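You operate a simulated robot arm through the tools that you are given. There is no shell and no other tool.

The job below is to be done with a simulated robot arm. You get a single attempt, and the scene is never put back.

TASK
Mix the red capsule for the seconds printed on it, then switch the mixer off.
Fine: press the button once, for one run; leave the capsule in and the hood open.
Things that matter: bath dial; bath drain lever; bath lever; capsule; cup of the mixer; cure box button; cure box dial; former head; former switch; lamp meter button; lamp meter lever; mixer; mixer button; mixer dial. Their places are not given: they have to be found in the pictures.

The check looks at the end state, three seconds after you hand in, the way a careful person would. Anything else that was tipped, shoved, dropped, spilled or broken makes it a failure.

THE ROBOT
A 6-joint arm with a four-finger gripper, fixed in place. Base frame: the origin is at the foot of the arm, x ahead of it, y to its left, z up. Units: cm, rad, N and s.
Its first joint turns from -2.897 to 2.897 rad. Payload 3.43 kg.
The TCP is the grasp point between the finger pads, 3 cm short of the fingertips. In the tool frame z runs along the fingers and y along their closing line. Largest opening 12 cm; the body of the gripper starts 8.5 cm behind the TCP.
Orientation is told as [roll, pitch, yaw] about the base's x, y, z axes, in that order, counted from this pose: with the fingers straight down and closing along the base's y, the tool's x points along the base's -x, its y along +y and its z along -z.

THE INTERFACE
- The arm moves only by the tool servo_tool. Its argument "commands" is a list of rows, each a list of 2 entries, a list of its own where there are three numbers: the shift along the base's x, y, z in m, then the turn, a rotation vector about the base's x, y, z in rad. In form: [[[x, y, z], [ax, ay, az]], ...]. A call has 1 to 20 rows; each row is the pose to reach, as a shift and turn from the pose commanded when the call began. "fingers" is the opening in per cent of the stroke, from 0 (shut) to 100 (fully open), set as the call begins (left out, the last holds). Rows are played at 5 a second. More than 5 cm and 0.15 rad between two rows, or a gripper value outside its range, and nothing of the call is played. Where a pose cannot be reached the arm comes as near as it can. A force on the tool above 60 N (or 10 N above the force at the start of the call, whichever is more), or a blocked arm, ends the call early, and 0.2 s more pass. The fingers move at their own pace and stop on an object; they squeeze with about 34 N. The grip force told is the motor's: it shows also when the fingers shut on nothing. Time passes only in rows, and 0.2 s behind the last, so rows that repeat a pose let the fingers close. The reply holds the time, the measured pose of the TCP, the force on the tool along the base axes, the opening and the grip force, in the units named above and with some noise, with the torque about the TCP (base axes, N m) and any sound that the robot's microphone picked up, and new pictures: "show" is both (left out), scene, wrist or none.
- Cameras (640 x 400 px; columns grow to the right, rows downward): "scene" is fixed at [20.86, 50.24, 157.58]; the picture's right is [-0.60, -0.80, 0.00], its down [-0.72, 0.55, -0.42] and it looks along [0.33, -0.25, -0.91] (base axes); focal length 376 px, centre (320, 200). "wrist" rides on the gripper at [7.1, -1.7, -12.1] in the tool frame; the picture's right is [0.23, 0.97, 0.00], its down [-0.81, 0.19, -0.55] and it looks along [-0.54, 0.13, 0.83] (tool axes); focal length 275 px, centre (320, 200).
- pixel_to_xyz(camera, pixels): for up to 12 pixels [column, row] of the newest picture of that camera ("zoom" is the newest enlarged one), the place [x, y, z] in the base frame of the surface seen there, good to about 0.2 cm, but the place of the scene camera against the robot may be out by one fixed shift of up to 1.8 cm in any direction. No time passes.
- zoom(camera, box): a new picture of the part [left, top, right, bottom] of that camera's present view, enlarged. No time passes.
- job_done(): hands the job in; it is judged then, once.

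Leave the gripper open and the arm clear of the work at the hand-in unless told otherwise.

The tools are called after "Request:" by a JSON object that holds its "method" and its "body". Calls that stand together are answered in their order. servo_tool: Moves the arm, as the interface text tells. Its arguments: {"type":"object","properties":{"commands":{"type":"array"},"fingers":{"type":"number"},"show":{"type":"string","enum":["both","scene","wrist","none"]}},"required":["commands"]} The other tools are called the same way: pixel_to_xyz (camera, pixels) gives the place of the surface under pixels of a picture; zoom (camera, box) takes an enlarged picture of a part of a camera's view; job_done () hands the job in.

At the start:

```text
clock: 0.0
eef_pos: [32.45, 31.3, 118.06]
orientation: [0.001, 0.001, -0.001]
ft_force: [0.1, 0.3, 0.0]
torque: [0.0, 0.01, 0.01]
gripper_width: 12.01
grasp_force: 0.0
```

scene: 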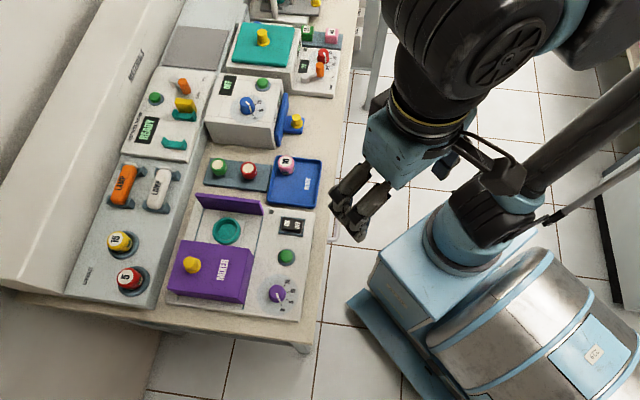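
wrist: 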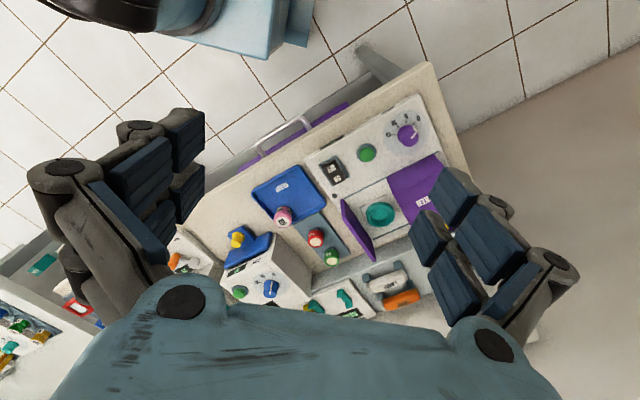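

I can see the bench with the purple mixer at the lower part of the scene picture (about 170-310, 190-320). There are several capsules with printed numbers. I'll zoom in on the mixer and the capsule rack.

Request:
{"method": "zoom", "body": {"camera": "scene", "box": [160, 180, 330, 325]}}

Request:
{"method": "zoom", "body": {"camera": "scene", "box": [190, 140, 330, 220]}}

Request:
{"method": "zoom", "body": {"camera": "wrist", "box": [240, 100, 460, 260]}}

Request:
{"method": "zoom", "body": {"camera": "scene", "box": [60, 150, 200, 300]}}

```text
2.76 times, centred on (245, 252) of scene
```

zoom: 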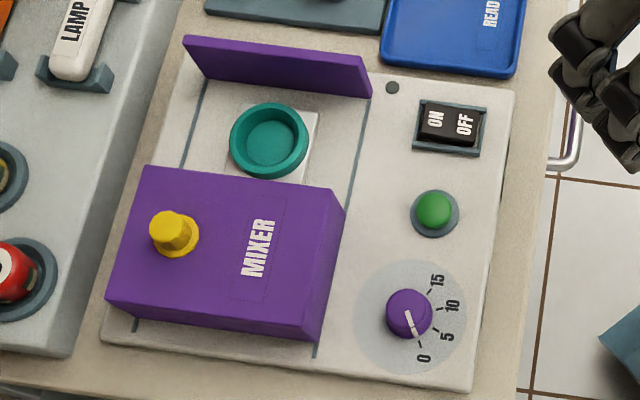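

```text
4.57 times, centred on (260, 180) of scene
```

zoom: 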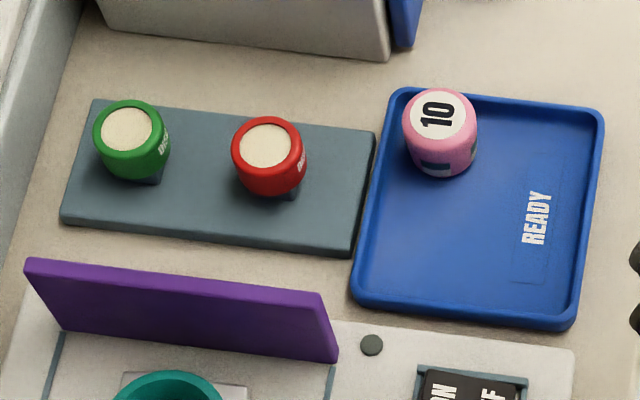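

```text
2.50 times, centred on (350, 180) of wrist
```

zoom: 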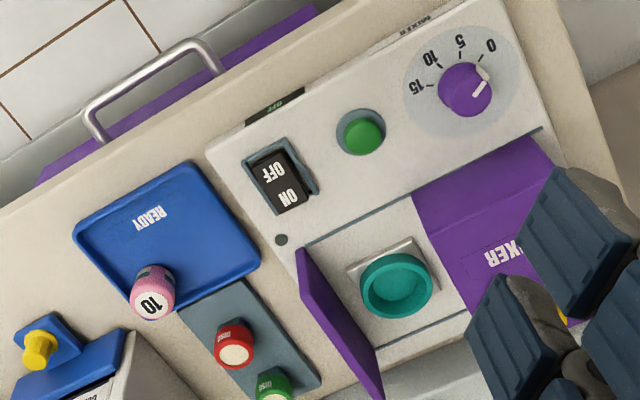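

```text
2.67 times, centred on (130, 225) of scene
```

zoom: 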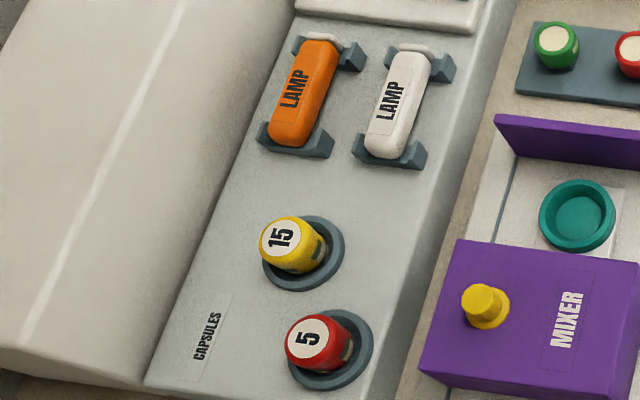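

The red capsule (scene about (130,278)) sits in the CAPSULES holder and reads "5"; the red thing at (249,172) is a disc bottle. I need positions of the capsule, cup, hood knob, rocker, button and dial from both cameras.

Request:
{"method": "pixel_to_xyz", "body": {"camera": "scene", "pixels": [[126, 277], [136, 290], [226, 231], [190, 265], [205, 260], [286, 222], [297, 225], [286, 256], [277, 293], [119, 240], [262, 320], [220, 204]]}}

Request:
{"method": "pixel_to_xyz", "body": {"camera": "wrist", "pixels": [[380, 214], [330, 165], [338, 177], [367, 152], [407, 135], [360, 238], [400, 200], [420, 190], [316, 237], [283, 215], [330, 256], [340, 150]]}}

```text
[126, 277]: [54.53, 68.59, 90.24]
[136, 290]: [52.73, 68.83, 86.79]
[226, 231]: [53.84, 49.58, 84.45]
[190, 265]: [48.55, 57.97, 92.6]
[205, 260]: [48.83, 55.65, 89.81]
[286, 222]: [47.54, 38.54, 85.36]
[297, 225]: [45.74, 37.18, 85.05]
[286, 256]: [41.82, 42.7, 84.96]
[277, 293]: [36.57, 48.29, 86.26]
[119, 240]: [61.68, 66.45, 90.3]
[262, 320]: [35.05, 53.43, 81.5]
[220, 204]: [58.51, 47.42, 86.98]
```

```text
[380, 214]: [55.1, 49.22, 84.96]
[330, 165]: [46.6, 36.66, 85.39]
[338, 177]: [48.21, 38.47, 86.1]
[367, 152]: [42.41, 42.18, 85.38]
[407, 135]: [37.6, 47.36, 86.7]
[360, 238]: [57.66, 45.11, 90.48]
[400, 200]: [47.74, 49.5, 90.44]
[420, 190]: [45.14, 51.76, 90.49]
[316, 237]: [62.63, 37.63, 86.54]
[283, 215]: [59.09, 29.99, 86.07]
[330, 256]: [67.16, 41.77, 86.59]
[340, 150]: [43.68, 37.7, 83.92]
```

Wrist and scene agree to about 1 cm (shift roughly +0.8, -0.7, +0.4). Next I bring the wrist camera nearer to the mixer, staying high above everything, to read the rocker, the front display and the dial.

Request:
{"method": "servo_tool", "body": {"commands": [[[0.0, 0.03, -0.03], [0, 0, 0]], [[0.0, 0.06, -0.06], [0, 0, 0]], [[0.0, 0.09, -0.08], [0, 0, 0]], [[0.0, 0.12, -0.1], [0, 0, 0]], [[0.0, 0.14, -0.1], [0, 0, 0]]], "show": "both"}}

```text
clock: 1.2
eef_pos: [30.95, 45.4, 108.5]
orientation: [0.003, -0.011, 0.0]
ft_force: [-0.2, -0.7, 1.0]
torque: [0.02, -0.01, 0.01]
gripper_width: 11.97
grasp_force: 0.1
```

scene: 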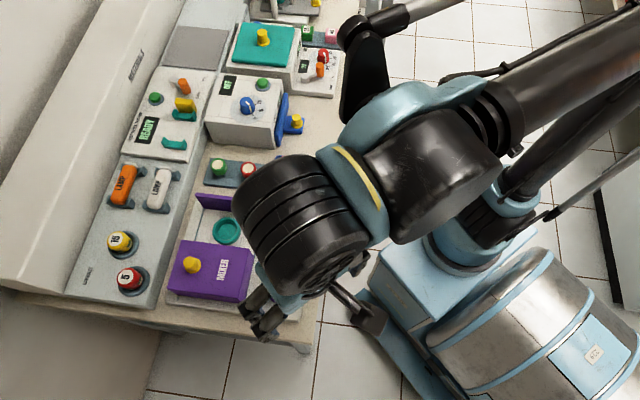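
wrist: 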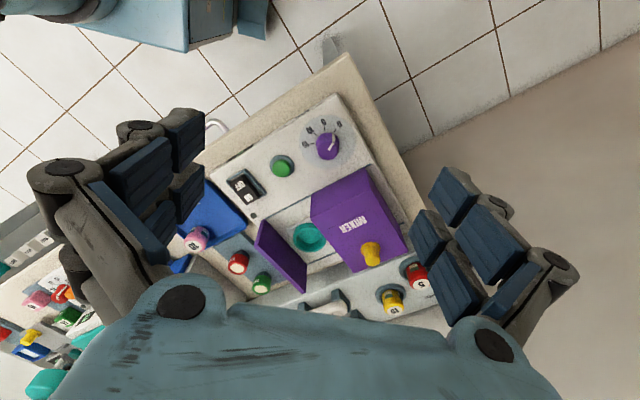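

The wrist picture now shows the mixer at (210-410, 95-300). I zoom in to read it.

Request:
{"method": "zoom", "body": {"camera": "wrist", "box": [200, 90, 360, 210]}}

Request:
{"method": "zoom", "body": {"camera": "wrist", "box": [250, 200, 450, 330]}}

Request:
{"method": "pixel_to_xyz", "body": {"camera": "wrist", "pixels": [[310, 236], [238, 180], [249, 194], [282, 166], [326, 146], [418, 278], [393, 302], [370, 253], [365, 175], [310, 200], [408, 256], [353, 270]]}}

```text
3.33 times, centred on (280, 150) of wrist
```

zoom: 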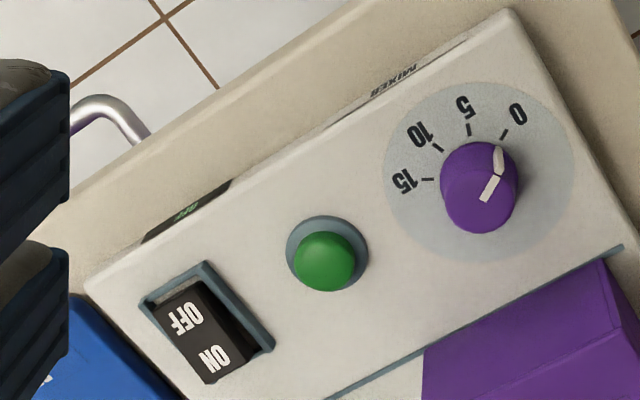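

```text
3.08 times, centred on (350, 265) of wrist
```

zoom: 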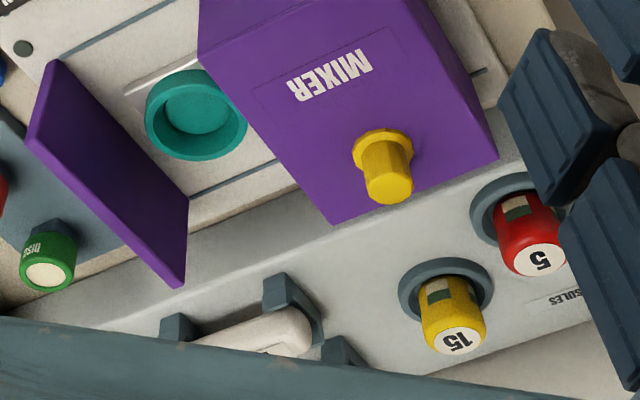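

```text
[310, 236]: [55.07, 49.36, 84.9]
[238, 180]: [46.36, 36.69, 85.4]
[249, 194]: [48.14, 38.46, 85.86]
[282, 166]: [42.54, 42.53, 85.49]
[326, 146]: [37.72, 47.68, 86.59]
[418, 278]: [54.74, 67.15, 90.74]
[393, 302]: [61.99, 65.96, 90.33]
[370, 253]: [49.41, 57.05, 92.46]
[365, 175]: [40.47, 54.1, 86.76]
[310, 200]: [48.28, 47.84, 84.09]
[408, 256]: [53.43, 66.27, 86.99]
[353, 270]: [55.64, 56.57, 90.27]
```

The front display reads OFF, the rocker has its OFF half down, and the dial seems to point at 0. I now measure the rails, the mixer edges and the hood to learn the mixer's axes.

Request:
{"method": "pixel_to_xyz", "body": {"camera": "wrist", "pixels": [[214, 177], [334, 98], [285, 209], [308, 263], [330, 254], [348, 172], [312, 197], [357, 271], [405, 252], [258, 222], [303, 290], [372, 160]]}}

Request:
{"method": "zoom", "body": {"camera": "wrist", "box": [290, 160, 430, 280]}}

```text
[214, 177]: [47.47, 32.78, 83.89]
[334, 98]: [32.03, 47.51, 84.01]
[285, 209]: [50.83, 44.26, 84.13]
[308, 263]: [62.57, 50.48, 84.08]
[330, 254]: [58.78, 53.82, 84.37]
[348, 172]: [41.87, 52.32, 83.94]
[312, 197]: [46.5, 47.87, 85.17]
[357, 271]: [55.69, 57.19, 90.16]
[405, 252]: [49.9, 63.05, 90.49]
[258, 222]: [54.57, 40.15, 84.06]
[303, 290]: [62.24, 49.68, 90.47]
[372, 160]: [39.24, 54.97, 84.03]
```

```text
3.33 times, centred on (360, 220) of wrist
```

zoom: 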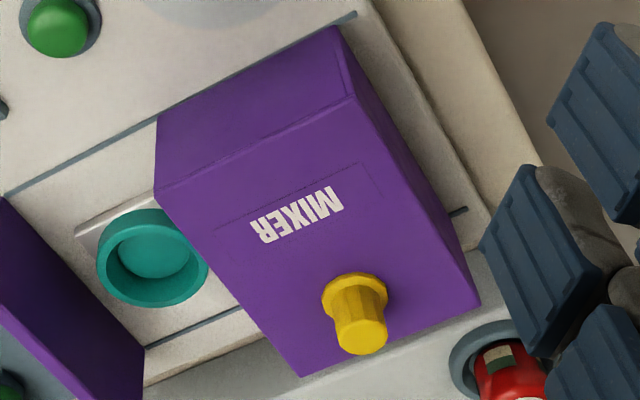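

The mixer's slide axis runs along about (-0.73, 0.68) in x,y; the cup is around (55, 49) and the upright plate is about 5 cm beyond. Now I move the wrist camera towards the capsule holder at (55, 67), staying above z 104.

Request:
{"method": "servo_tool", "body": {"commands": [[[0.025, 0.035, -0.01], [0, 0, 0]], [[0.05, 0.07, -0.02], [0, 0, 0]], [[0.08, 0.105, -0.03], [0, 0, 0]], [[0.105, 0.14, -0.04], [0, 0, 0]], [[0.115, 0.165, -0.04], [0, 0, 0]], [[0.115, 0.165, -0.04], [0, 0, 0]], [[0.115, 0.165, -0.04], [0, 0, 0]]], "show": "both"}}

```text
clock: 2.8
eef_pos: [42.65, 61.88, 104.41]
orientation: [0.001, -0.012, 0.0]
ft_force: [0.2, 0.6, -0.3]
torque: [0.0, 0.02, -0.02]
gripper_width: 12.03
grasp_force: 0.1
```

scene: 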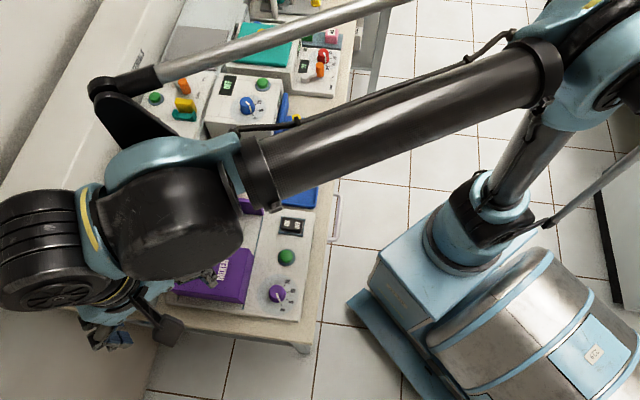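
wrist: 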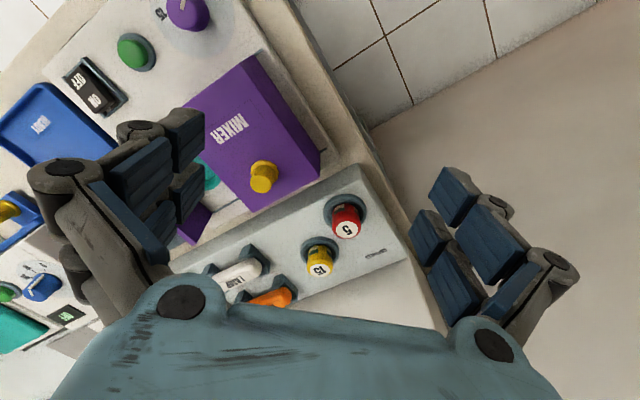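

Now the red "5" capsule is at wrist (346, 220), the yellow at (319, 258). I zoom in to see its shape and tilt, and measure it.

Request:
{"method": "zoom", "body": {"camera": "wrist", "box": [280, 170, 410, 280]}}

Request:
{"method": "pixel_to_xyz", "body": {"camera": "wrist", "pixels": [[345, 229], [344, 212], [335, 225], [357, 224], [344, 205], [346, 200], [319, 268], [390, 230], [370, 190], [365, 215], [262, 186], [263, 173]]}}

```text
3.64 times, centred on (345, 225) of wrist
```

zoom: 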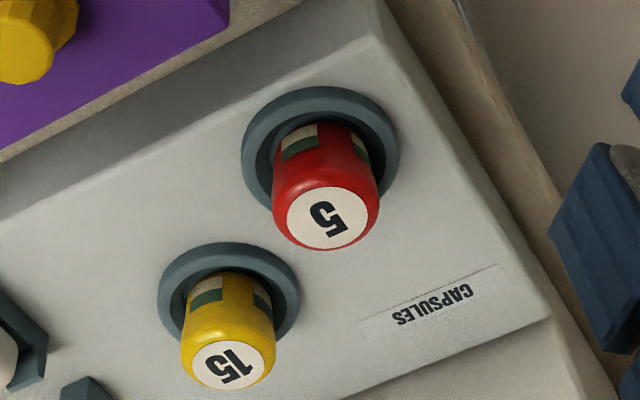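

```text
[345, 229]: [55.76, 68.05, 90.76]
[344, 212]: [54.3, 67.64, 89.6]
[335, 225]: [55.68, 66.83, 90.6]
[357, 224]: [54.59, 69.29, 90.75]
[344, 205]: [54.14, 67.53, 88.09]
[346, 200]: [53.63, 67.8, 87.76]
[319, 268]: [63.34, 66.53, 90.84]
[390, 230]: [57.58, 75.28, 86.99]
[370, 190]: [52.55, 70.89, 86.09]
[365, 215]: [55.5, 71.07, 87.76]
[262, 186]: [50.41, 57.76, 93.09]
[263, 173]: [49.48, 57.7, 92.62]
```

The red capsule stands upright: top centre about (55.8, 68.3, 90.75), ring top at z 87.8. I set the fingers to 6 cm and go to directly above it at TCP z about 98.

Request:
{"method": "servo_tool", "body": {"commands": [[[0.03, 0.015, -0.01], [0, 0, 0]], [[0.06, 0.03, -0.02], [0, 0.006, 0]], [[0.09, 0.045, -0.035], [0, 0.012, 0]], [[0.12, 0.06, -0.05], [0, 0.012, 0]], [[0.1315, 0.064, -0.064], [0, 0.012, 0]], [[0.1315, 0.064, -0.064], [0, 0.012, 0]], [[0.1315, 0.064, -0.064], [0, 0.012, 0]]], "fingers": 50, "show": "wrist"}}

```text
clock: 4.4
eef_pos: [55.62, 68.33, 98.13]
orientation: [0.002, 0.0, 0.0]
ft_force: [0.3, 0.1, -0.2]
torque: [-0.03, -0.02, 0.0]
gripper_width: 6.0
grasp_force: 0.1
```

wrist: 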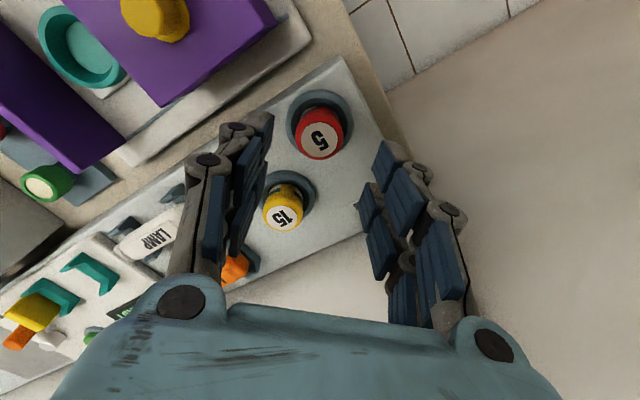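

The red "5" top is at wrist (319,138), as expected right under the TCP. I check its centre once more before going down.

Request:
{"method": "pixel_to_xyz", "body": {"camera": "wrist", "pixels": [[319, 138], [300, 135], [339, 137], [318, 156], [321, 121], [350, 125], [300, 100], [290, 125]]}}

Request:
{"method": "zoom", "body": {"camera": "wrist", "box": [250, 80, 390, 180]}}

```text
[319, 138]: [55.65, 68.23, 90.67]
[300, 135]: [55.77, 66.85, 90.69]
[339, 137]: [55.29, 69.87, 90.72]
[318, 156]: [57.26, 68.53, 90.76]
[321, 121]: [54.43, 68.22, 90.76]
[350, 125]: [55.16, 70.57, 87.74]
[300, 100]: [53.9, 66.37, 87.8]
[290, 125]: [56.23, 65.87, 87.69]
```

```text
4.00 times, centred on (320, 130) of wrist
```

zoom: 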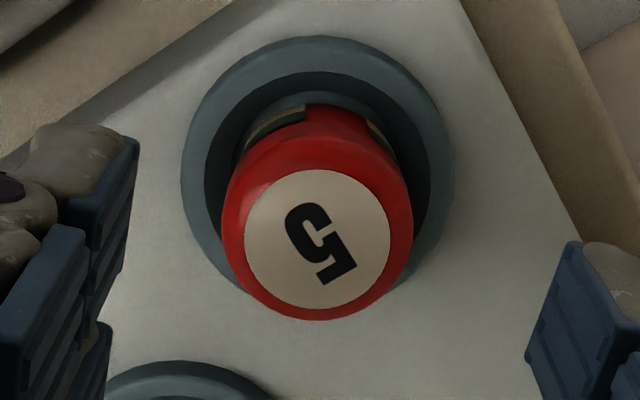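

The capsule centre is within 0.2 cm of the TCP. I go straight down to TCP z 91.2 (tips at 88.2, above the ring at 87.8).

Request:
{"method": "servo_tool", "body": {"commands": [[[0.001, 0, -0.02], [0, 0, 0]], [[0.001, 0, -0.04], [0, 0, 0]], [[0.001, 0, -0.055], [0, 0, 0]], [[0.001, 0, -0.065], [0, 0, 0]], [[0.001, 0, -0.069], [0, 0, 0]], [[0.001, 0, -0.069], [0, 0, 0]], [[0.001, 0, -0.069], [0, 0, 0]]], "show": "wrist"}}

```text
clock: 6.0
eef_pos: [55.8, 68.15, 91.2]
orientation: [0.002, 0.001, -0.002]
ft_force: [-0.1, 0.4, -0.3]
torque: [0.01, 0.0, -0.01]
gripper_width: 6.0
grasp_force: 0.2
```

wrist: 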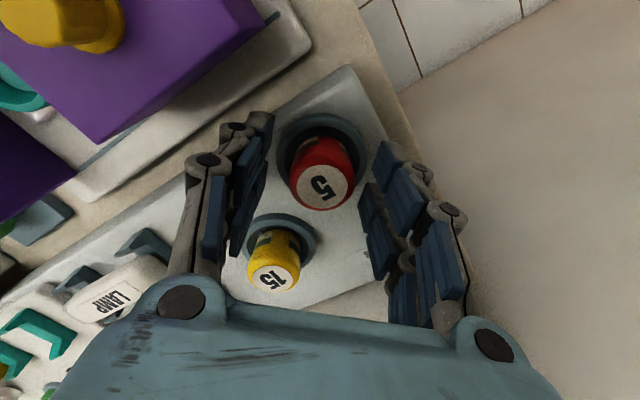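

The capsule lies between the fingers. I close them in place and look.

Request:
{"method": "servo_tool", "body": {"commands": [[[0, 0, 0], [0, 0, 0]], [[0, 0, 0], [0, 0, 0]], [[0, 0, 0], [0, 0, 0]], [[0, 0, 0], [0, 0, 0]]], "fingers": 15, "show": "wrist"}}

```text
clock: 7.0
eef_pos: [55.85, 68.11, 91.22]
orientation: [0.001, 0.001, 0.0]
ft_force: [-0.1, -0.2, 0.4]
torque: [-0.01, 0.03, 0.02]
gripper_width: 3.25
grasp_force: 33.7
```

wrist: 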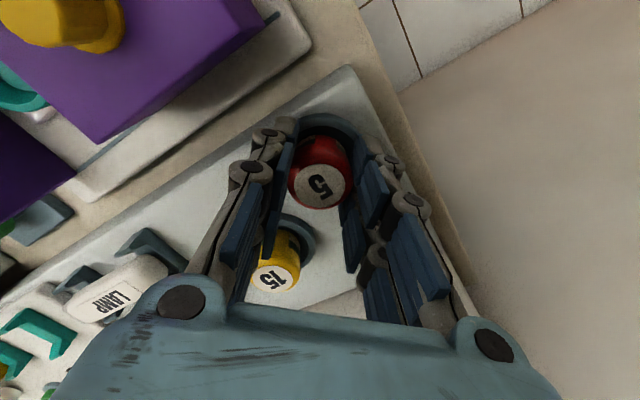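

The fingers stopped at 3.25 cm on the capsule with 33.7 N. I lift straight up by 10 cm.

Request:
{"method": "servo_tool", "body": {"commands": [[[0, 0, 0.01], [0, 0, 0]], [[0, 0, 0.025], [0, 0, 0]], [[0, 0, 0.045], [0, 0, 0]], [[0, 0, 0.07], [0, 0, 0]], [[0, 0, 0.09], [0, 0, 0]], [[0, 0, 0.1], [0, 0, 0]], [[0, 0, 0.1], [0, 0, 0]]], "show": "both"}}

```text
clock: 8.6
eef_pos: [55.55, 68.07, 101.14]
orientation: [0.002, 0.001, 0.0]
ft_force: [-0.8, 0.2, 0.8]
torque: [-0.01, 0.01, 0.01]
gripper_width: 3.22
grasp_force: 34.1
```

scene: 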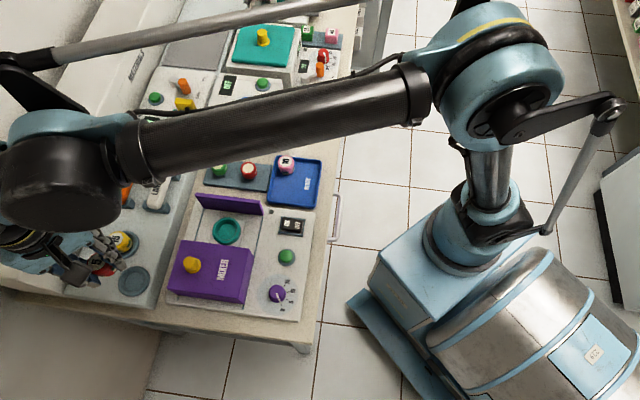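
wrist: 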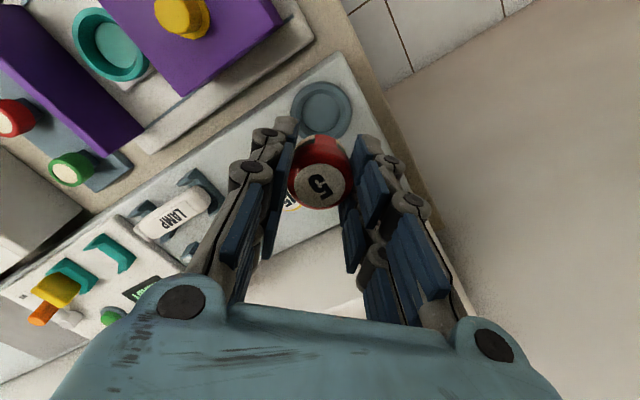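

The capsule is held and the holder (wrist (322,108)) is empty. I measure the holder's floor to know the capsule's height, plus the cup's rim and floor, both visible here.

Request:
{"method": "pixel_to_xyz", "body": {"camera": "wrist", "pixels": [[322, 110], [322, 103], [320, 90], [105, 50], [100, 55], [75, 45], [140, 70], [318, 186], [340, 125], [60, 20]]}}

Request:
{"method": "zoom", "body": {"camera": "wrist", "box": [40, 0, 200, 110]}}

Request:
{"method": "zoom", "body": {"camera": "wrist", "box": [260, 70, 380, 220]}}

```text
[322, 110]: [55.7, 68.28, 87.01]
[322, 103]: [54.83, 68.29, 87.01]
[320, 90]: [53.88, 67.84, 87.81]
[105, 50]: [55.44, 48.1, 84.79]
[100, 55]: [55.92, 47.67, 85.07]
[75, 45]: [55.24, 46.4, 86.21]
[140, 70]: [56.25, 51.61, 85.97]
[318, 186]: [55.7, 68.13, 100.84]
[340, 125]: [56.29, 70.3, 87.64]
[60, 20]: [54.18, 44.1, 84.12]
```

```text
3.64 times, centred on (120, 55) of wrist
```

zoom: 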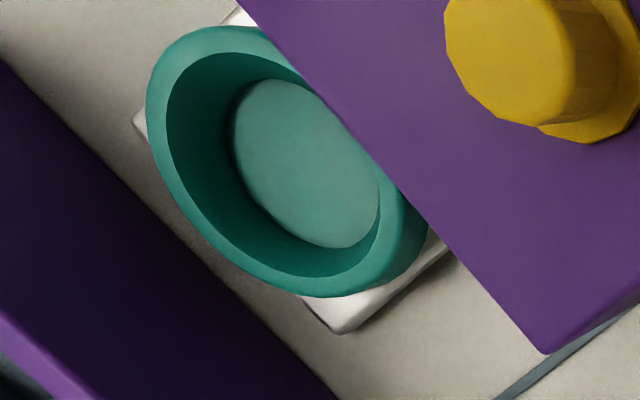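

```text
2.67 times, centred on (320, 145) of wrist
```

zoom: 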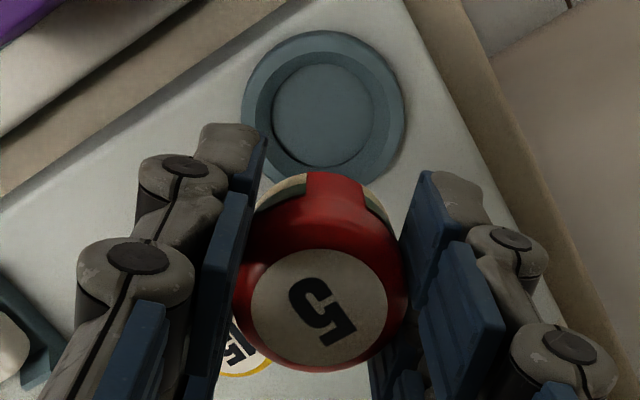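

Holder floor is at z 87.0, so the capsule is about 3.75 cm tall; cup floor about z 84.85 and rim about 86.2. I carry it at this height over the hood to above the cup at about (55.1, 49.3).

Request:
{"method": "servo_tool", "body": {"commands": [[[0, -0.03, 0], [0, 0, 0]], [[0, -0.07, 0], [0, 0, 0]], [[-0.002, -0.11, 0], [0, 0, 0]], [[-0.003, -0.15, 0], [0, 0, 0]], [[-0.004, -0.175, 0], [0, 0, 0]], [[-0.004, -0.188, 0], [0, 0, 0]], [[-0.004, -0.188, 0], [0, 0, 0]], [[-0.004, -0.188, 0], [0, 0, 0]]], "show": "both"}}

```text
clock: 10.4
eef_pos: [55.19, 49.22, 101.08]
orientation: [0.002, 0.002, 0.001]
ft_force: [-0.6, -0.4, 0.4]
torque: [-0.01, 0.0, -0.02]
gripper_width: 3.23
grasp_force: 34.8
```

scene: 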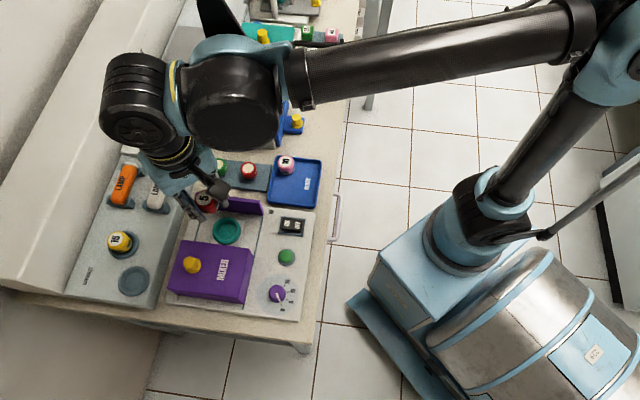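
wrist: 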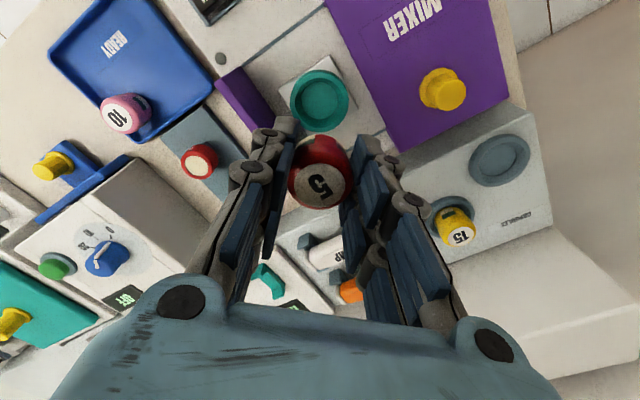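

The cup is at wrist (319,101), right ahead of the capsule. I measure its rim and floor precisely.

Request:
{"method": "zoom", "body": {"camera": "wrist", "box": [260, 55, 380, 145]}}

Request:
{"method": "pixel_to_xyz", "body": {"camera": "wrist", "pixels": [[319, 100], [319, 92], [318, 73], [292, 98], [347, 104], [320, 107], [305, 98], [332, 100], [230, 80], [385, 110], [360, 40]]}}

```text
4.44 times, centred on (320, 100) of wrist
```

zoom: 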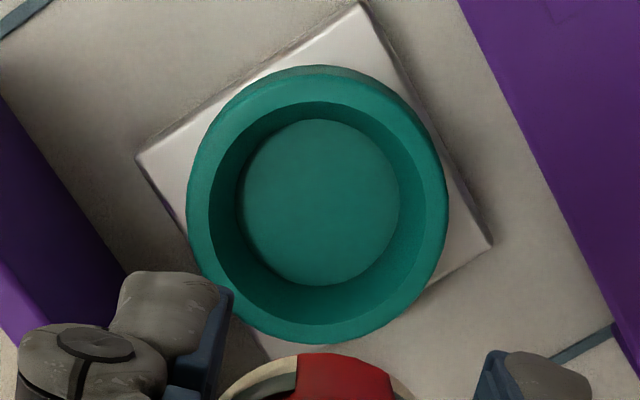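

```text
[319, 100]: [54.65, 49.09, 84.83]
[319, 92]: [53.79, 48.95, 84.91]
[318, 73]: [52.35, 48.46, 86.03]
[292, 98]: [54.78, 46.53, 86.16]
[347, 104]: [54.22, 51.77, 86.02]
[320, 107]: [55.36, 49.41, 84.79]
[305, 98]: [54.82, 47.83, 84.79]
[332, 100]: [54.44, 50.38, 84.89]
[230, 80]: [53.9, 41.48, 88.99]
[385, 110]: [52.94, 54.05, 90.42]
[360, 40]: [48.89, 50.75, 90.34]
```

The cup centre is (54.65, 49.1), floor z 84.83 and radius 1.8, rim z 86.15. I look at the capsule in the grip to know its offset from the TCP.

Request:
{"method": "zoom", "body": {"camera": "wrist", "box": [270, 125, 370, 215]}}

Request:
{"method": "pixel_to_xyz", "body": {"camera": "wrist", "pixels": [[320, 187], [300, 187], [340, 187], [320, 205], [320, 170]]}}

```text
4.44 times, centred on (320, 170) of wrist
```

zoom: 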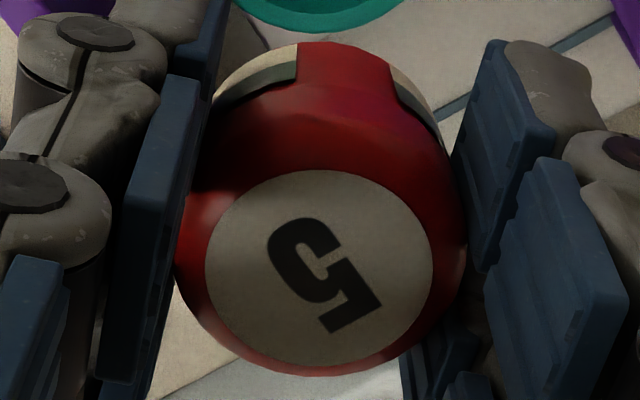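

```text
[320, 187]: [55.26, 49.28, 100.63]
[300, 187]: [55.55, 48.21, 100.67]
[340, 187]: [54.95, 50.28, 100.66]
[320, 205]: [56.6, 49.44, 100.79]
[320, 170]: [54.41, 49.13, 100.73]
```

The capsule is centred on the TCP. I shift by (-0.54, -0.12) and lower it to TCP z 89.3, so the capsule bottom is about 0.25 cm above the cup floor and the tips stay just above the rim.

Request:
{"method": "servo_tool", "body": {"commands": [[[-0.0054, -0.0012, -0.01], [0, 0, 0]], [[-0.0054, -0.0012, -0.03], [0, 0, 0]], [[-0.0054, -0.0012, -0.05], [0, 0, 0]], [[-0.0054, -0.0012, -0.07], [0, 0, 0]], [[-0.0054, -0.0012, -0.085], [0, 0, 0]], [[-0.0054, -0.0012, -0.095], [0, 0, 0]], [[-0.0054, -0.0012, -0.103], [0, 0, 0]], [[-0.0054, -0.0012, -0.103], [0, 0, 0]], [[-0.0054, -0.0012, -0.103], [0, 0, 0]]], "show": "wrist"}}

```text
clock: 12.4
eef_pos: [54.69, 49.25, 90.79]
orientation: [0.003, 0.001, 0.001]
ft_force: [-0.1, 0.0, 0.4]
torque: [0.0, -0.03, 0.01]
gripper_width: 3.22
grasp_force: 34.1
```

wrist: 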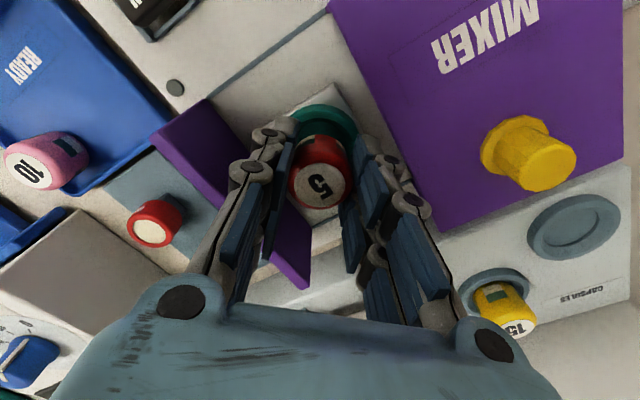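

The capsule is above the cup opening. I go on down 1.45 cm with a small y correction.

Request:
{"method": "servo_tool", "body": {"commands": [[[0, -0.001, -0.004], [0, 0, 0]], [[0, -0.001, -0.008], [0, 0, 0]], [[0, -0.001, -0.012], [0, 0, 0]], [[0, -0.001, -0.0145], [0, 0, 0]], [[0, -0.001, -0.0145], [0, 0, 0]]], "show": "wrist"}}

```text
clock: 13.6
eef_pos: [54.74, 49.05, 89.37]
orientation: [0.002, 0.0, 0.002]
ft_force: [1.3, -0.4, 0.3]
torque: [0.0, 0.0, 0.01]
gripper_width: 3.24
grasp_force: 34.6
```

wrist: 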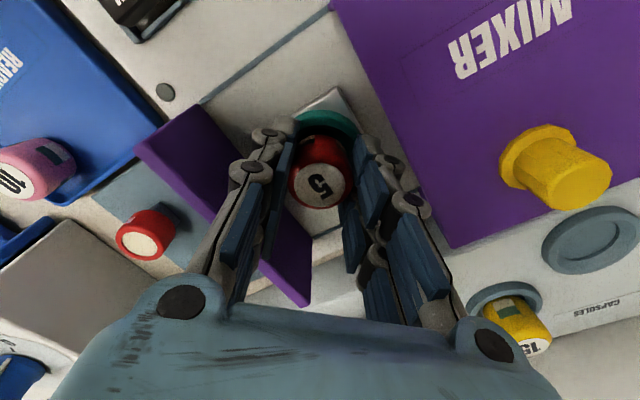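

No contact force yet, tips about 0.2 cm over the rim. I open the fingers a bit (to 4.4 cm), wait, then check.

Request:
{"method": "servo_tool", "body": {"commands": [[[0, 0, 0], [0, 0, 0]], [[0, 0, 0], [0, 0, 0]], [[0, 0, 0], [0, 0, 0]]], "fingers": 38, "show": "wrist"}}

```text
clock: 14.4
eef_pos: [54.81, 49.13, 89.44]
orientation: [0.002, 0.001, 0.0]
ft_force: [0.5, -0.4, 0.5]
torque: [0.02, 0.0, -0.01]
gripper_width: 4.56
grasp_force: 0.1
```

wrist: 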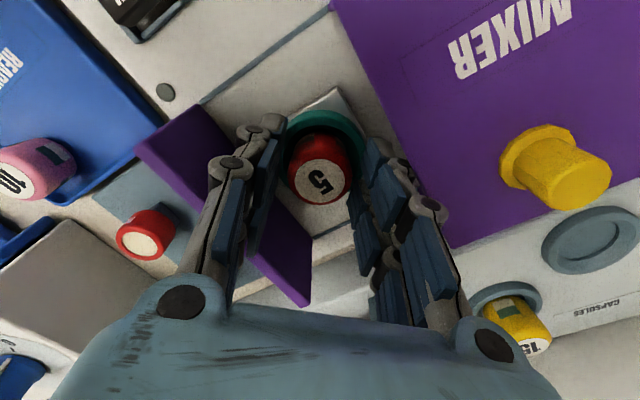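

The fingers are free and the capsule sits in the cup. I rise straight up 10 cm and look.

Request:
{"method": "servo_tool", "body": {"commands": [[[0, 0, 0.01], [0, 0, 0]], [[0, 0, 0.03], [0, 0, 0]], [[0, 0, 0.055], [0, 0, 0]], [[0, 0, 0.08], [0, 0, 0]], [[0, 0, 0.1], [0, 0, 0]], [[0, 0, 0.1], [0, 0, 0]]], "show": "both"}}

```text
clock: 15.8
eef_pos: [54.77, 49.13, 99.37]
orientation: [0.001, 0.0, 0.0]
ft_force: [0.0, 0.8, -0.2]
torque: [-0.02, 0.01, 0.02]
gripper_width: 4.57
grasp_force: 0.1
```

scene: 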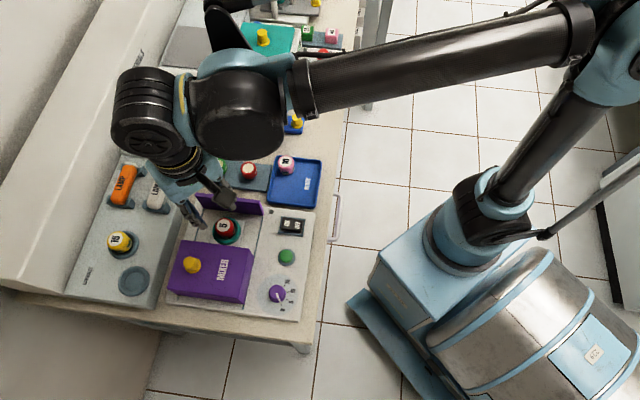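
wrist: 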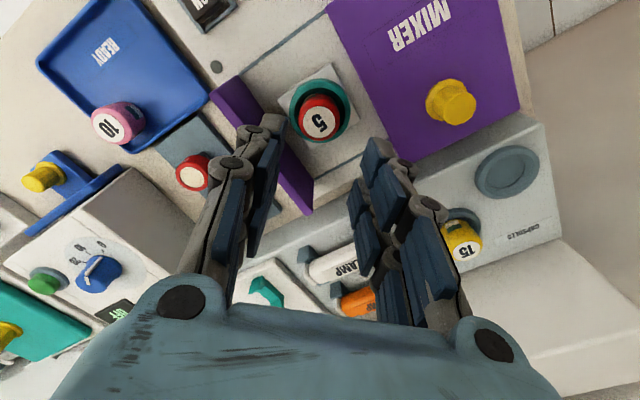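

The capsule stands upright in the cup at wrist (320,118). Now the hood knob at (455,102): I measure it and the hood edges.

Request:
{"method": "zoom", "body": {"camera": "wrist", "box": [320, 0, 540, 180]}}

Request:
{"method": "pixel_to_xyz", "body": {"camera": "wrist", "pixels": [[320, 119], [457, 104], [465, 104], [450, 104], [457, 113], [440, 100], [330, 8], [393, 158], [516, 110], [235, 90], [300, 205], [432, 95]]}}

```text
2.22 times, centred on (430, 90) of wrist
```

zoom: 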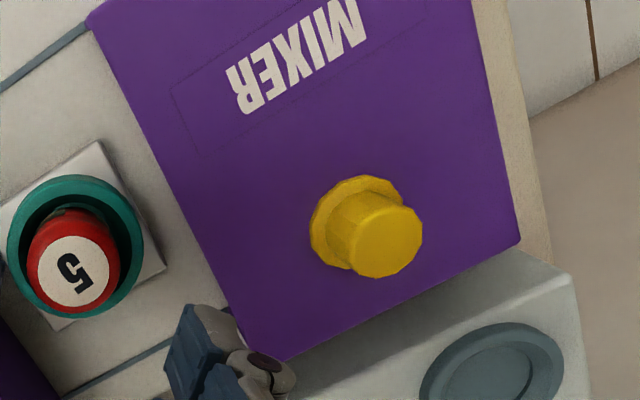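

```text
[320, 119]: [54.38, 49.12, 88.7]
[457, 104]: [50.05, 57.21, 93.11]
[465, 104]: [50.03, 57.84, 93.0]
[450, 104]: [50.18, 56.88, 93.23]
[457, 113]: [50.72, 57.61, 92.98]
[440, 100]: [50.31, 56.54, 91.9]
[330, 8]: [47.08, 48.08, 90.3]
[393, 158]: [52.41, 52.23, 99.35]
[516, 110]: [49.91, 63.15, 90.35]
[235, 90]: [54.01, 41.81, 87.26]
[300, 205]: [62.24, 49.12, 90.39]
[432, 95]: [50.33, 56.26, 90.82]
```

The knob top centre is (50.45, 57.5, 93.1), about 2.5 cm thick; hood top z 90.4. The closed position is about 9.2 cm further along (0.727, -0.687). I move above the knob with the fingers at 5 cm.

Request:
{"method": "servo_tool", "body": {"commands": [[[-0.015, 0.03, 0], [0, 0, 0]], [[-0.03, 0.06, 0], [0, 0, 0]], [[-0.0432, 0.0837, 0], [0, 0, 0]], [[-0.0432, 0.0837, 0], [0, 0, 0]], [[-0.0432, 0.0837, 0], [0, 0, 0]]], "fingers": 42, "show": "wrist"}}

```text
clock: 17.0
eef_pos: [50.46, 57.6, 99.42]
orientation: [0.001, 0.001, -0.002]
ft_force: [0.6, -0.2, 0.3]
torque: [0.01, 0.01, 0.0]
gripper_width: 5.04
grasp_force: 0.0
```

wrist: 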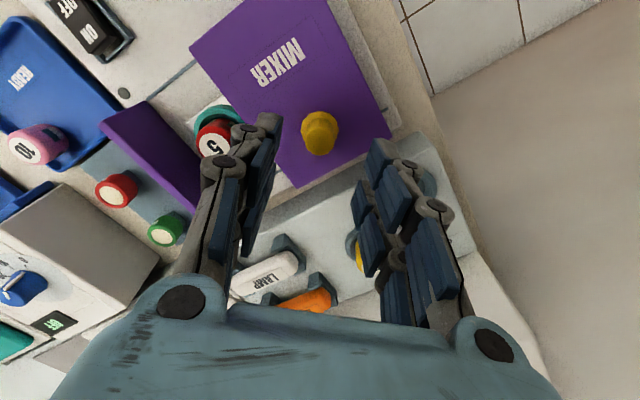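

The knob is centred between the fingers at (320,138). I lower to TCP z 94.3 and stop there to check.

Request:
{"method": "servo_tool", "body": {"commands": [[[-0.001, -0.001, -0.015], [0, 0, 0]], [[-0.001, -0.001, -0.03], [0, 0, 0]], [[-0.001, -0.001, -0.043], [0, 0, 0]], [[-0.001, -0.001, -0.0515], [0, 0, 0]], [[-0.001, -0.001, -0.0515], [0, 0, 0]], [[-0.001, -0.001, -0.0515], [0, 0, 0]]], "show": "wrist"}}

```text
clock: 18.4
eef_pos: [50.21, 57.4, 94.38]
orientation: [0.003, 0.001, 0.0]
ft_force: [-0.3, -0.4, 0.4]
torque: [0.01, 0.02, 0.02]
gripper_width: 5.03
grasp_force: 0.2
```

wrist: 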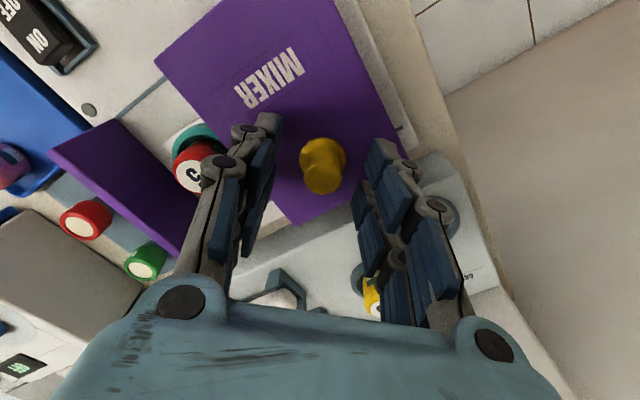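

The knob is between the fingers. I close on it.

Request:
{"method": "servo_tool", "body": {"commands": [[[0, 0, 0], [0, 0, 0]], [[0, 0, 0], [0, 0, 0]], [[0, 0, 0], [0, 0, 0]], [[0, 0, 0], [0, 0, 0]]], "fingers": 8, "show": "wrist"}}

```text
clock: 19.4
eef_pos: [50.44, 57.58, 94.32]
orientation: [0.005, 0.001, 0.001]
ft_force: [27.5, 27.0, 10.4]
torque: [0.7, -0.99, 0.11]
gripper_width: 1.94
grasp_force: 44.9
```

wrist: 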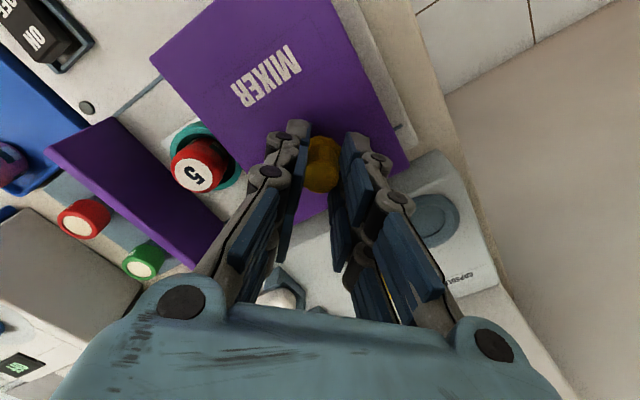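

The grip holds (1.94 cm) but there is a side force of about 38 N along (+x,+y), so I am a little off the knob's line. I give way by 0.25 cm in that direction to relieve it.

Request:
{"method": "servo_tool", "body": {"commands": [[[0.0015, 0.0012, 0], [0, 0, 0]], [[0.0025, 0.0022, 0.0005], [0, 0, 0]], [[0.0025, 0.0022, 0.0005], [0, 0, 0]]], "show": "none"}}

```text
clock: 20.2
eef_pos: [50.47, 57.5, 94.24]
orientation: [-0.001, 0.003, 0.0]
ft_force: [-4.1, -4.9, -8.9]
torque: [-0.12, 0.33, -0.01]
gripper_width: 1.87
grasp_force: 45.1
```

The force is now small. I drag the hood 2 cm along (0.727, -0.687) as a test.

Request:
{"method": "servo_tool", "body": {"commands": [[[0.0036, -0.0034, 0], [0, 0, 0]], [[0.0073, -0.0069, 0], [0, 0, 0]], [[0.0109, -0.0103, 0], [0, 0, 0]], [[0.0145, -0.0137, 0], [0, 0, 0]], [[0.0145, -0.0137, 0], [0, 0, 0]]], "show": "both"}}

```text
clock: 21.4
eef_pos: [51.97, 56.14, 94.31]
orientation: [0.0, -0.001, 0.0]
ft_force: [-33.5, -32.8, -20.9]
torque: [-0.78, 1.13, -0.13]
gripper_width: 1.89
grasp_force: 44.8
```

scene: 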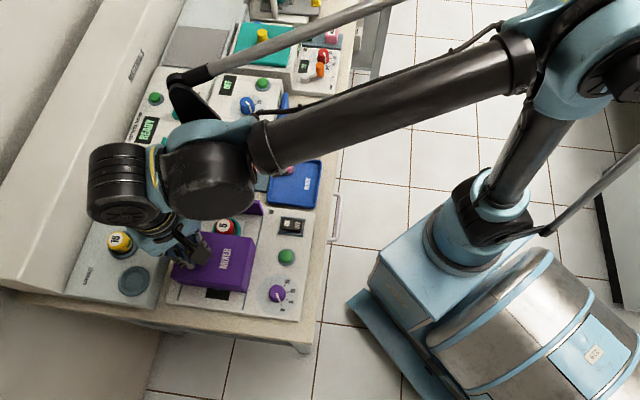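
wrist: 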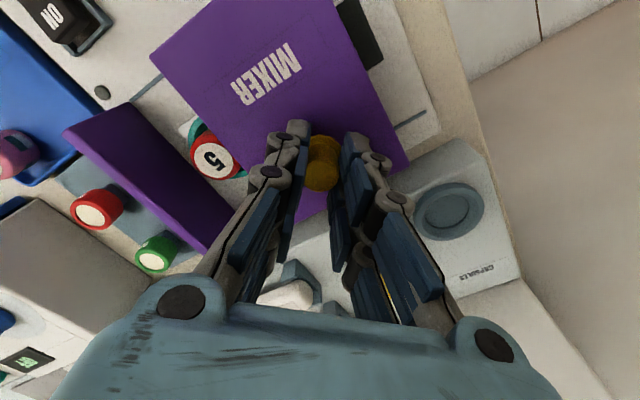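

The hood slides: cup is being covered. A sideways force (-33,-33) has built up, so I ease by 0.25 cm against it, without moving on.

Request:
{"method": "servo_tool", "body": {"commands": [[[-0.001, -0.001, -0.0005], [0, 0, 0]], [[-0.0018, -0.0018, -0.001], [0, 0, 0]], [[-0.0018, -0.0018, -0.001], [0, 0, 0]]], "show": "none"}}

```text
clock: 22.2
eef_pos: [51.89, 56.05, 94.21]
orientation: [0.006, 0.0, 0.0]
ft_force: [2.1, 2.7, 32.8]
torque: [-0.02, 0.38, -0.07]
gripper_width: 1.89
grasp_force: 44.9
```

Forces swing strongly with tiny offsets, because the clamped knob is rigid. I loosen the fingers to cage the knob at 2.5 cm and push it instead, with the tool raised 0.1 cm.

Request:
{"method": "servo_tool", "body": {"commands": [[[0, 0, 0.001], [0, 0, 0]], [[0, 0, 0.001], [0, 0, 0]], [[0, 0, 0.001], [0, 0, 0]]], "fingers": 22, "show": "wrist"}}

```text
clock: 23.0
eef_pos: [51.86, 55.98, 94.25]
orientation: [0.002, 0.0, -0.001]
ft_force: [-1.1, 0.5, -0.2]
torque: [-0.03, 0.02, 0.04]
gripper_width: 2.65
grasp_force: 0.1
```

wrist: 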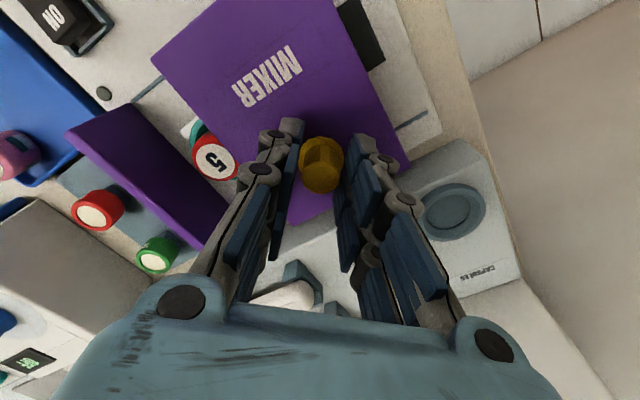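

Force is back to zero. Now I push the hood on, 3 cm along the rails in small rows, watching the force.

Request:
{"method": "servo_tool", "body": {"commands": [[[0.0036, -0.0034, 0], [0, 0, 0]], [[0.0073, -0.0069, 0], [0, 0, 0]], [[0.0109, -0.0103, 0], [0, 0, 0]], [[0.0145, -0.0137, 0], [0, 0, 0]], [[0.0182, -0.0172, 0], [0, 0, 0]], [[0.0218, -0.0206, 0], [0, 0, 0]], [[0.0218, -0.0206, 0], [0, 0, 0]]], "show": "wrist"}}

```text
clock: 24.6
eef_pos: [54.14, 53.9, 94.24]
orientation: [0.001, -0.001, 0.0]
ft_force: [0.3, 0.1, 0.2]
torque: [0.02, 0.01, -0.02]
gripper_width: 2.67
grasp_force: 0.5
```

wrist: 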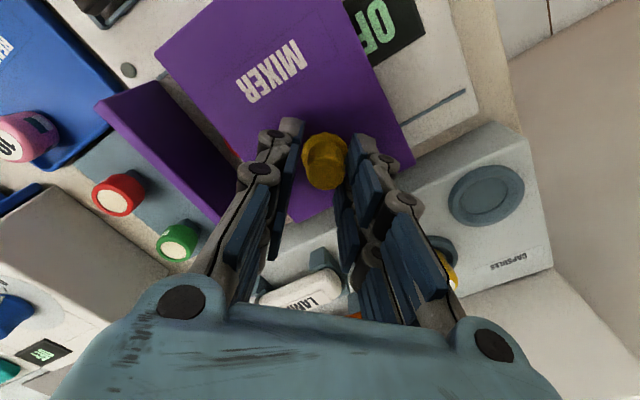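

The hood follows smoothly, and a display reading "OFF" is uncovered behind it. I push on another 3 cm.

Request:
{"method": "servo_tool", "body": {"commands": [[[0.0036, -0.0034, 0], [0, 0, 0]], [[0.0073, -0.0069, 0], [0, 0, 0]], [[0.0109, -0.0103, 0], [0, 0, 0]], [[0.0145, -0.0137, 0], [0, 0, 0]], [[0.0182, -0.0172, 0], [0, 0, 0]], [[0.0218, -0.0206, 0], [0, 0, 0]], [[0.0218, -0.0206, 0], [0, 0, 0]]], "show": "both"}}

```text
clock: 26.2
eef_pos: [56.24, 51.96, 94.32]
orientation: [0.002, 0.0, 0.001]
ft_force: [0.9, 0.0, 0.0]
torque: [0.02, 0.0, 0.04]
gripper_width: 2.66
grasp_force: 0.1
```

scene: 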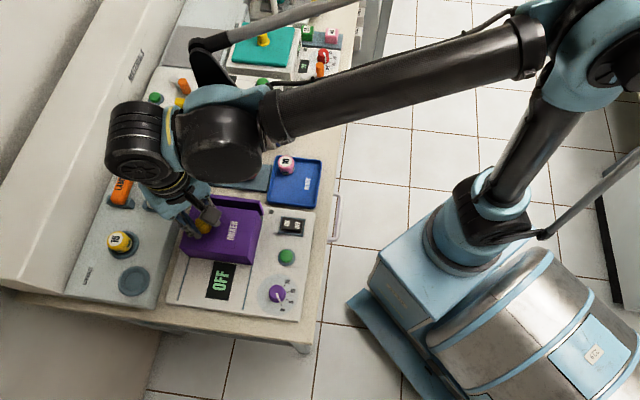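
wrist: 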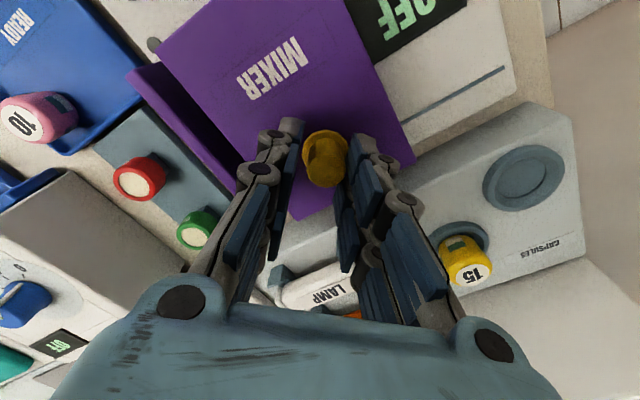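

The hood's edge is about 1-1.5 cm from the upright plate. I push the rest in 0.25 cm rows until it seats.

Request:
{"method": "servo_tool", "body": {"commands": [[[0.0018, -0.0017, 0], [0, 0, 0]], [[0.0036, -0.0034, 0], [0, 0, 0]], [[0.0054, -0.0051, 0], [0, 0, 0]], [[0.0073, -0.0069, 0], [0, 0, 0]], [[0.0091, -0.0086, 0], [0, 0, 0]], [[0.0091, -0.0086, 0], [0, 0, 0]]], "show": "wrist"}}

```text
clock: 27.6
eef_pos: [57.25, 51.19, 94.33]
orientation: [0.002, 0.001, -0.001]
ft_force: [0.0, 0.4, -1.3]
torque: [-0.01, 0.0, 0.02]
gripper_width: 2.64
grasp_force: 0.0
```

wrist: 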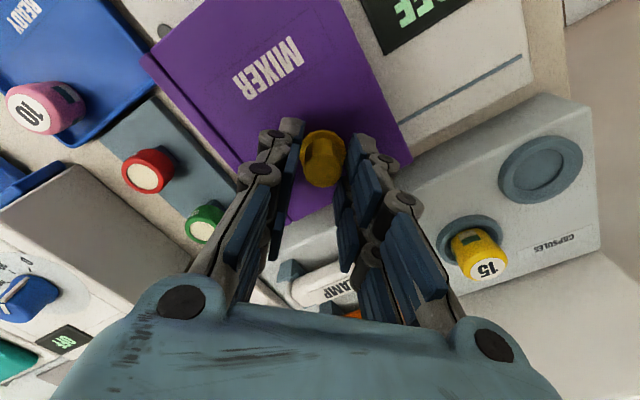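

I check the gap between the hood and the plate near wrist (150-250, 60-180).

Request:
{"method": "zoom", "body": {"camera": "wrist", "box": [130, 20, 290, 230]}}

Request:
{"method": "pixel_to_xyz", "body": {"camera": "wrist", "pixels": [[150, 60], [156, 62], [190, 102], [197, 102], [323, 158], [300, 20], [375, 80], [146, 58]]}}

```text
1.90 times, centred on (210, 125) of wrist
```

zoom: 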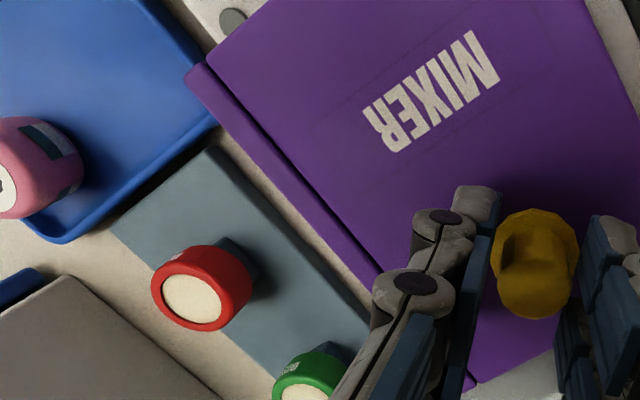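

```text
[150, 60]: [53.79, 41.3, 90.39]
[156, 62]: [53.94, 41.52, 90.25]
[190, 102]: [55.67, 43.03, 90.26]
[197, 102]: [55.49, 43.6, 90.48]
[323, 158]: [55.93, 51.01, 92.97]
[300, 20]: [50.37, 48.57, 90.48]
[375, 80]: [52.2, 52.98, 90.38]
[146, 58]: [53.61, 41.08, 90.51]
```

The hood looks nearly flush with the plate with a thin seam. I push gently a bit more to be sure it is seated.

Request:
{"method": "servo_tool", "body": {"commands": [[[0.0015, -0.0014, 0], [0, 0, 0]], [[0.0029, -0.0028, 0], [0, 0, 0]], [[0.0044, -0.0041, 0], [0, 0, 0]], [[0.0044, -0.0041, 0], [0, 0, 0]]], "show": "wrist"}}

```text
clock: 28.6
eef_pos: [57.47, 50.58, 94.25]
orientation: [0.002, -0.001, 0.001]
ft_force: [-1.9, 7.4, 0.7]
torque: [0.23, 0.1, 0.01]
gripper_width: 3.06
grasp_force: 3.5
```

wrist: 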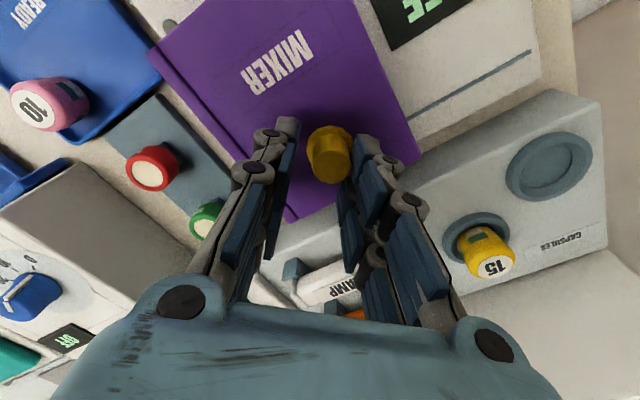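

The hood now resists (7.4 N, finger being pushed): it is against its stop. I ease back a little, open the fingers and rise.

Request:
{"method": "servo_tool", "body": {"commands": [[[-0.003, 0.003, 0], [0, 0, 0]], [[-0.006, 0.005, 0], [0, 0, 0]], [[-0.006, 0.005, 0], [0, 0, 0]], [[-0.006, 0.005, 0.01], [0, 0, 0]], [[-0.006, 0.005, 0.03], [0, 0, 0]], [[-0.006, 0.005, 0.055], [0, 0, 0]], [[-0.006, 0.005, 0.08], [0, 0, 0]], [[-0.006, 0.005, 0.08], [0, 0, 0]]], "fingers": 42, "show": "wrist"}}

```text
clock: 30.4
eef_pos: [57.12, 51.18, 102.26]
orientation: [0.002, 0.001, 0.001]
ft_force: [-0.4, -0.1, -0.1]
torque: [-0.03, 0.05, -0.01]
gripper_width: 5.02
grasp_force: 0.0
```

wrist: 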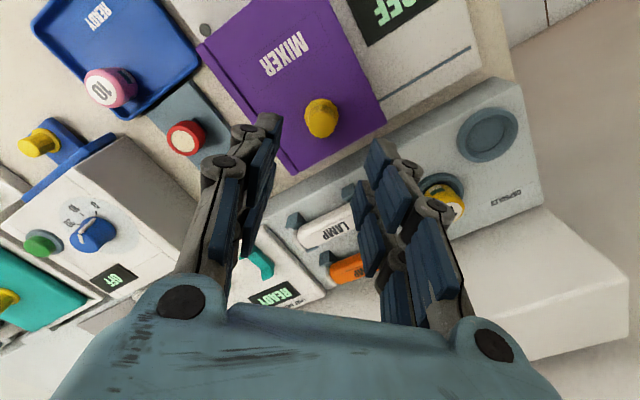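

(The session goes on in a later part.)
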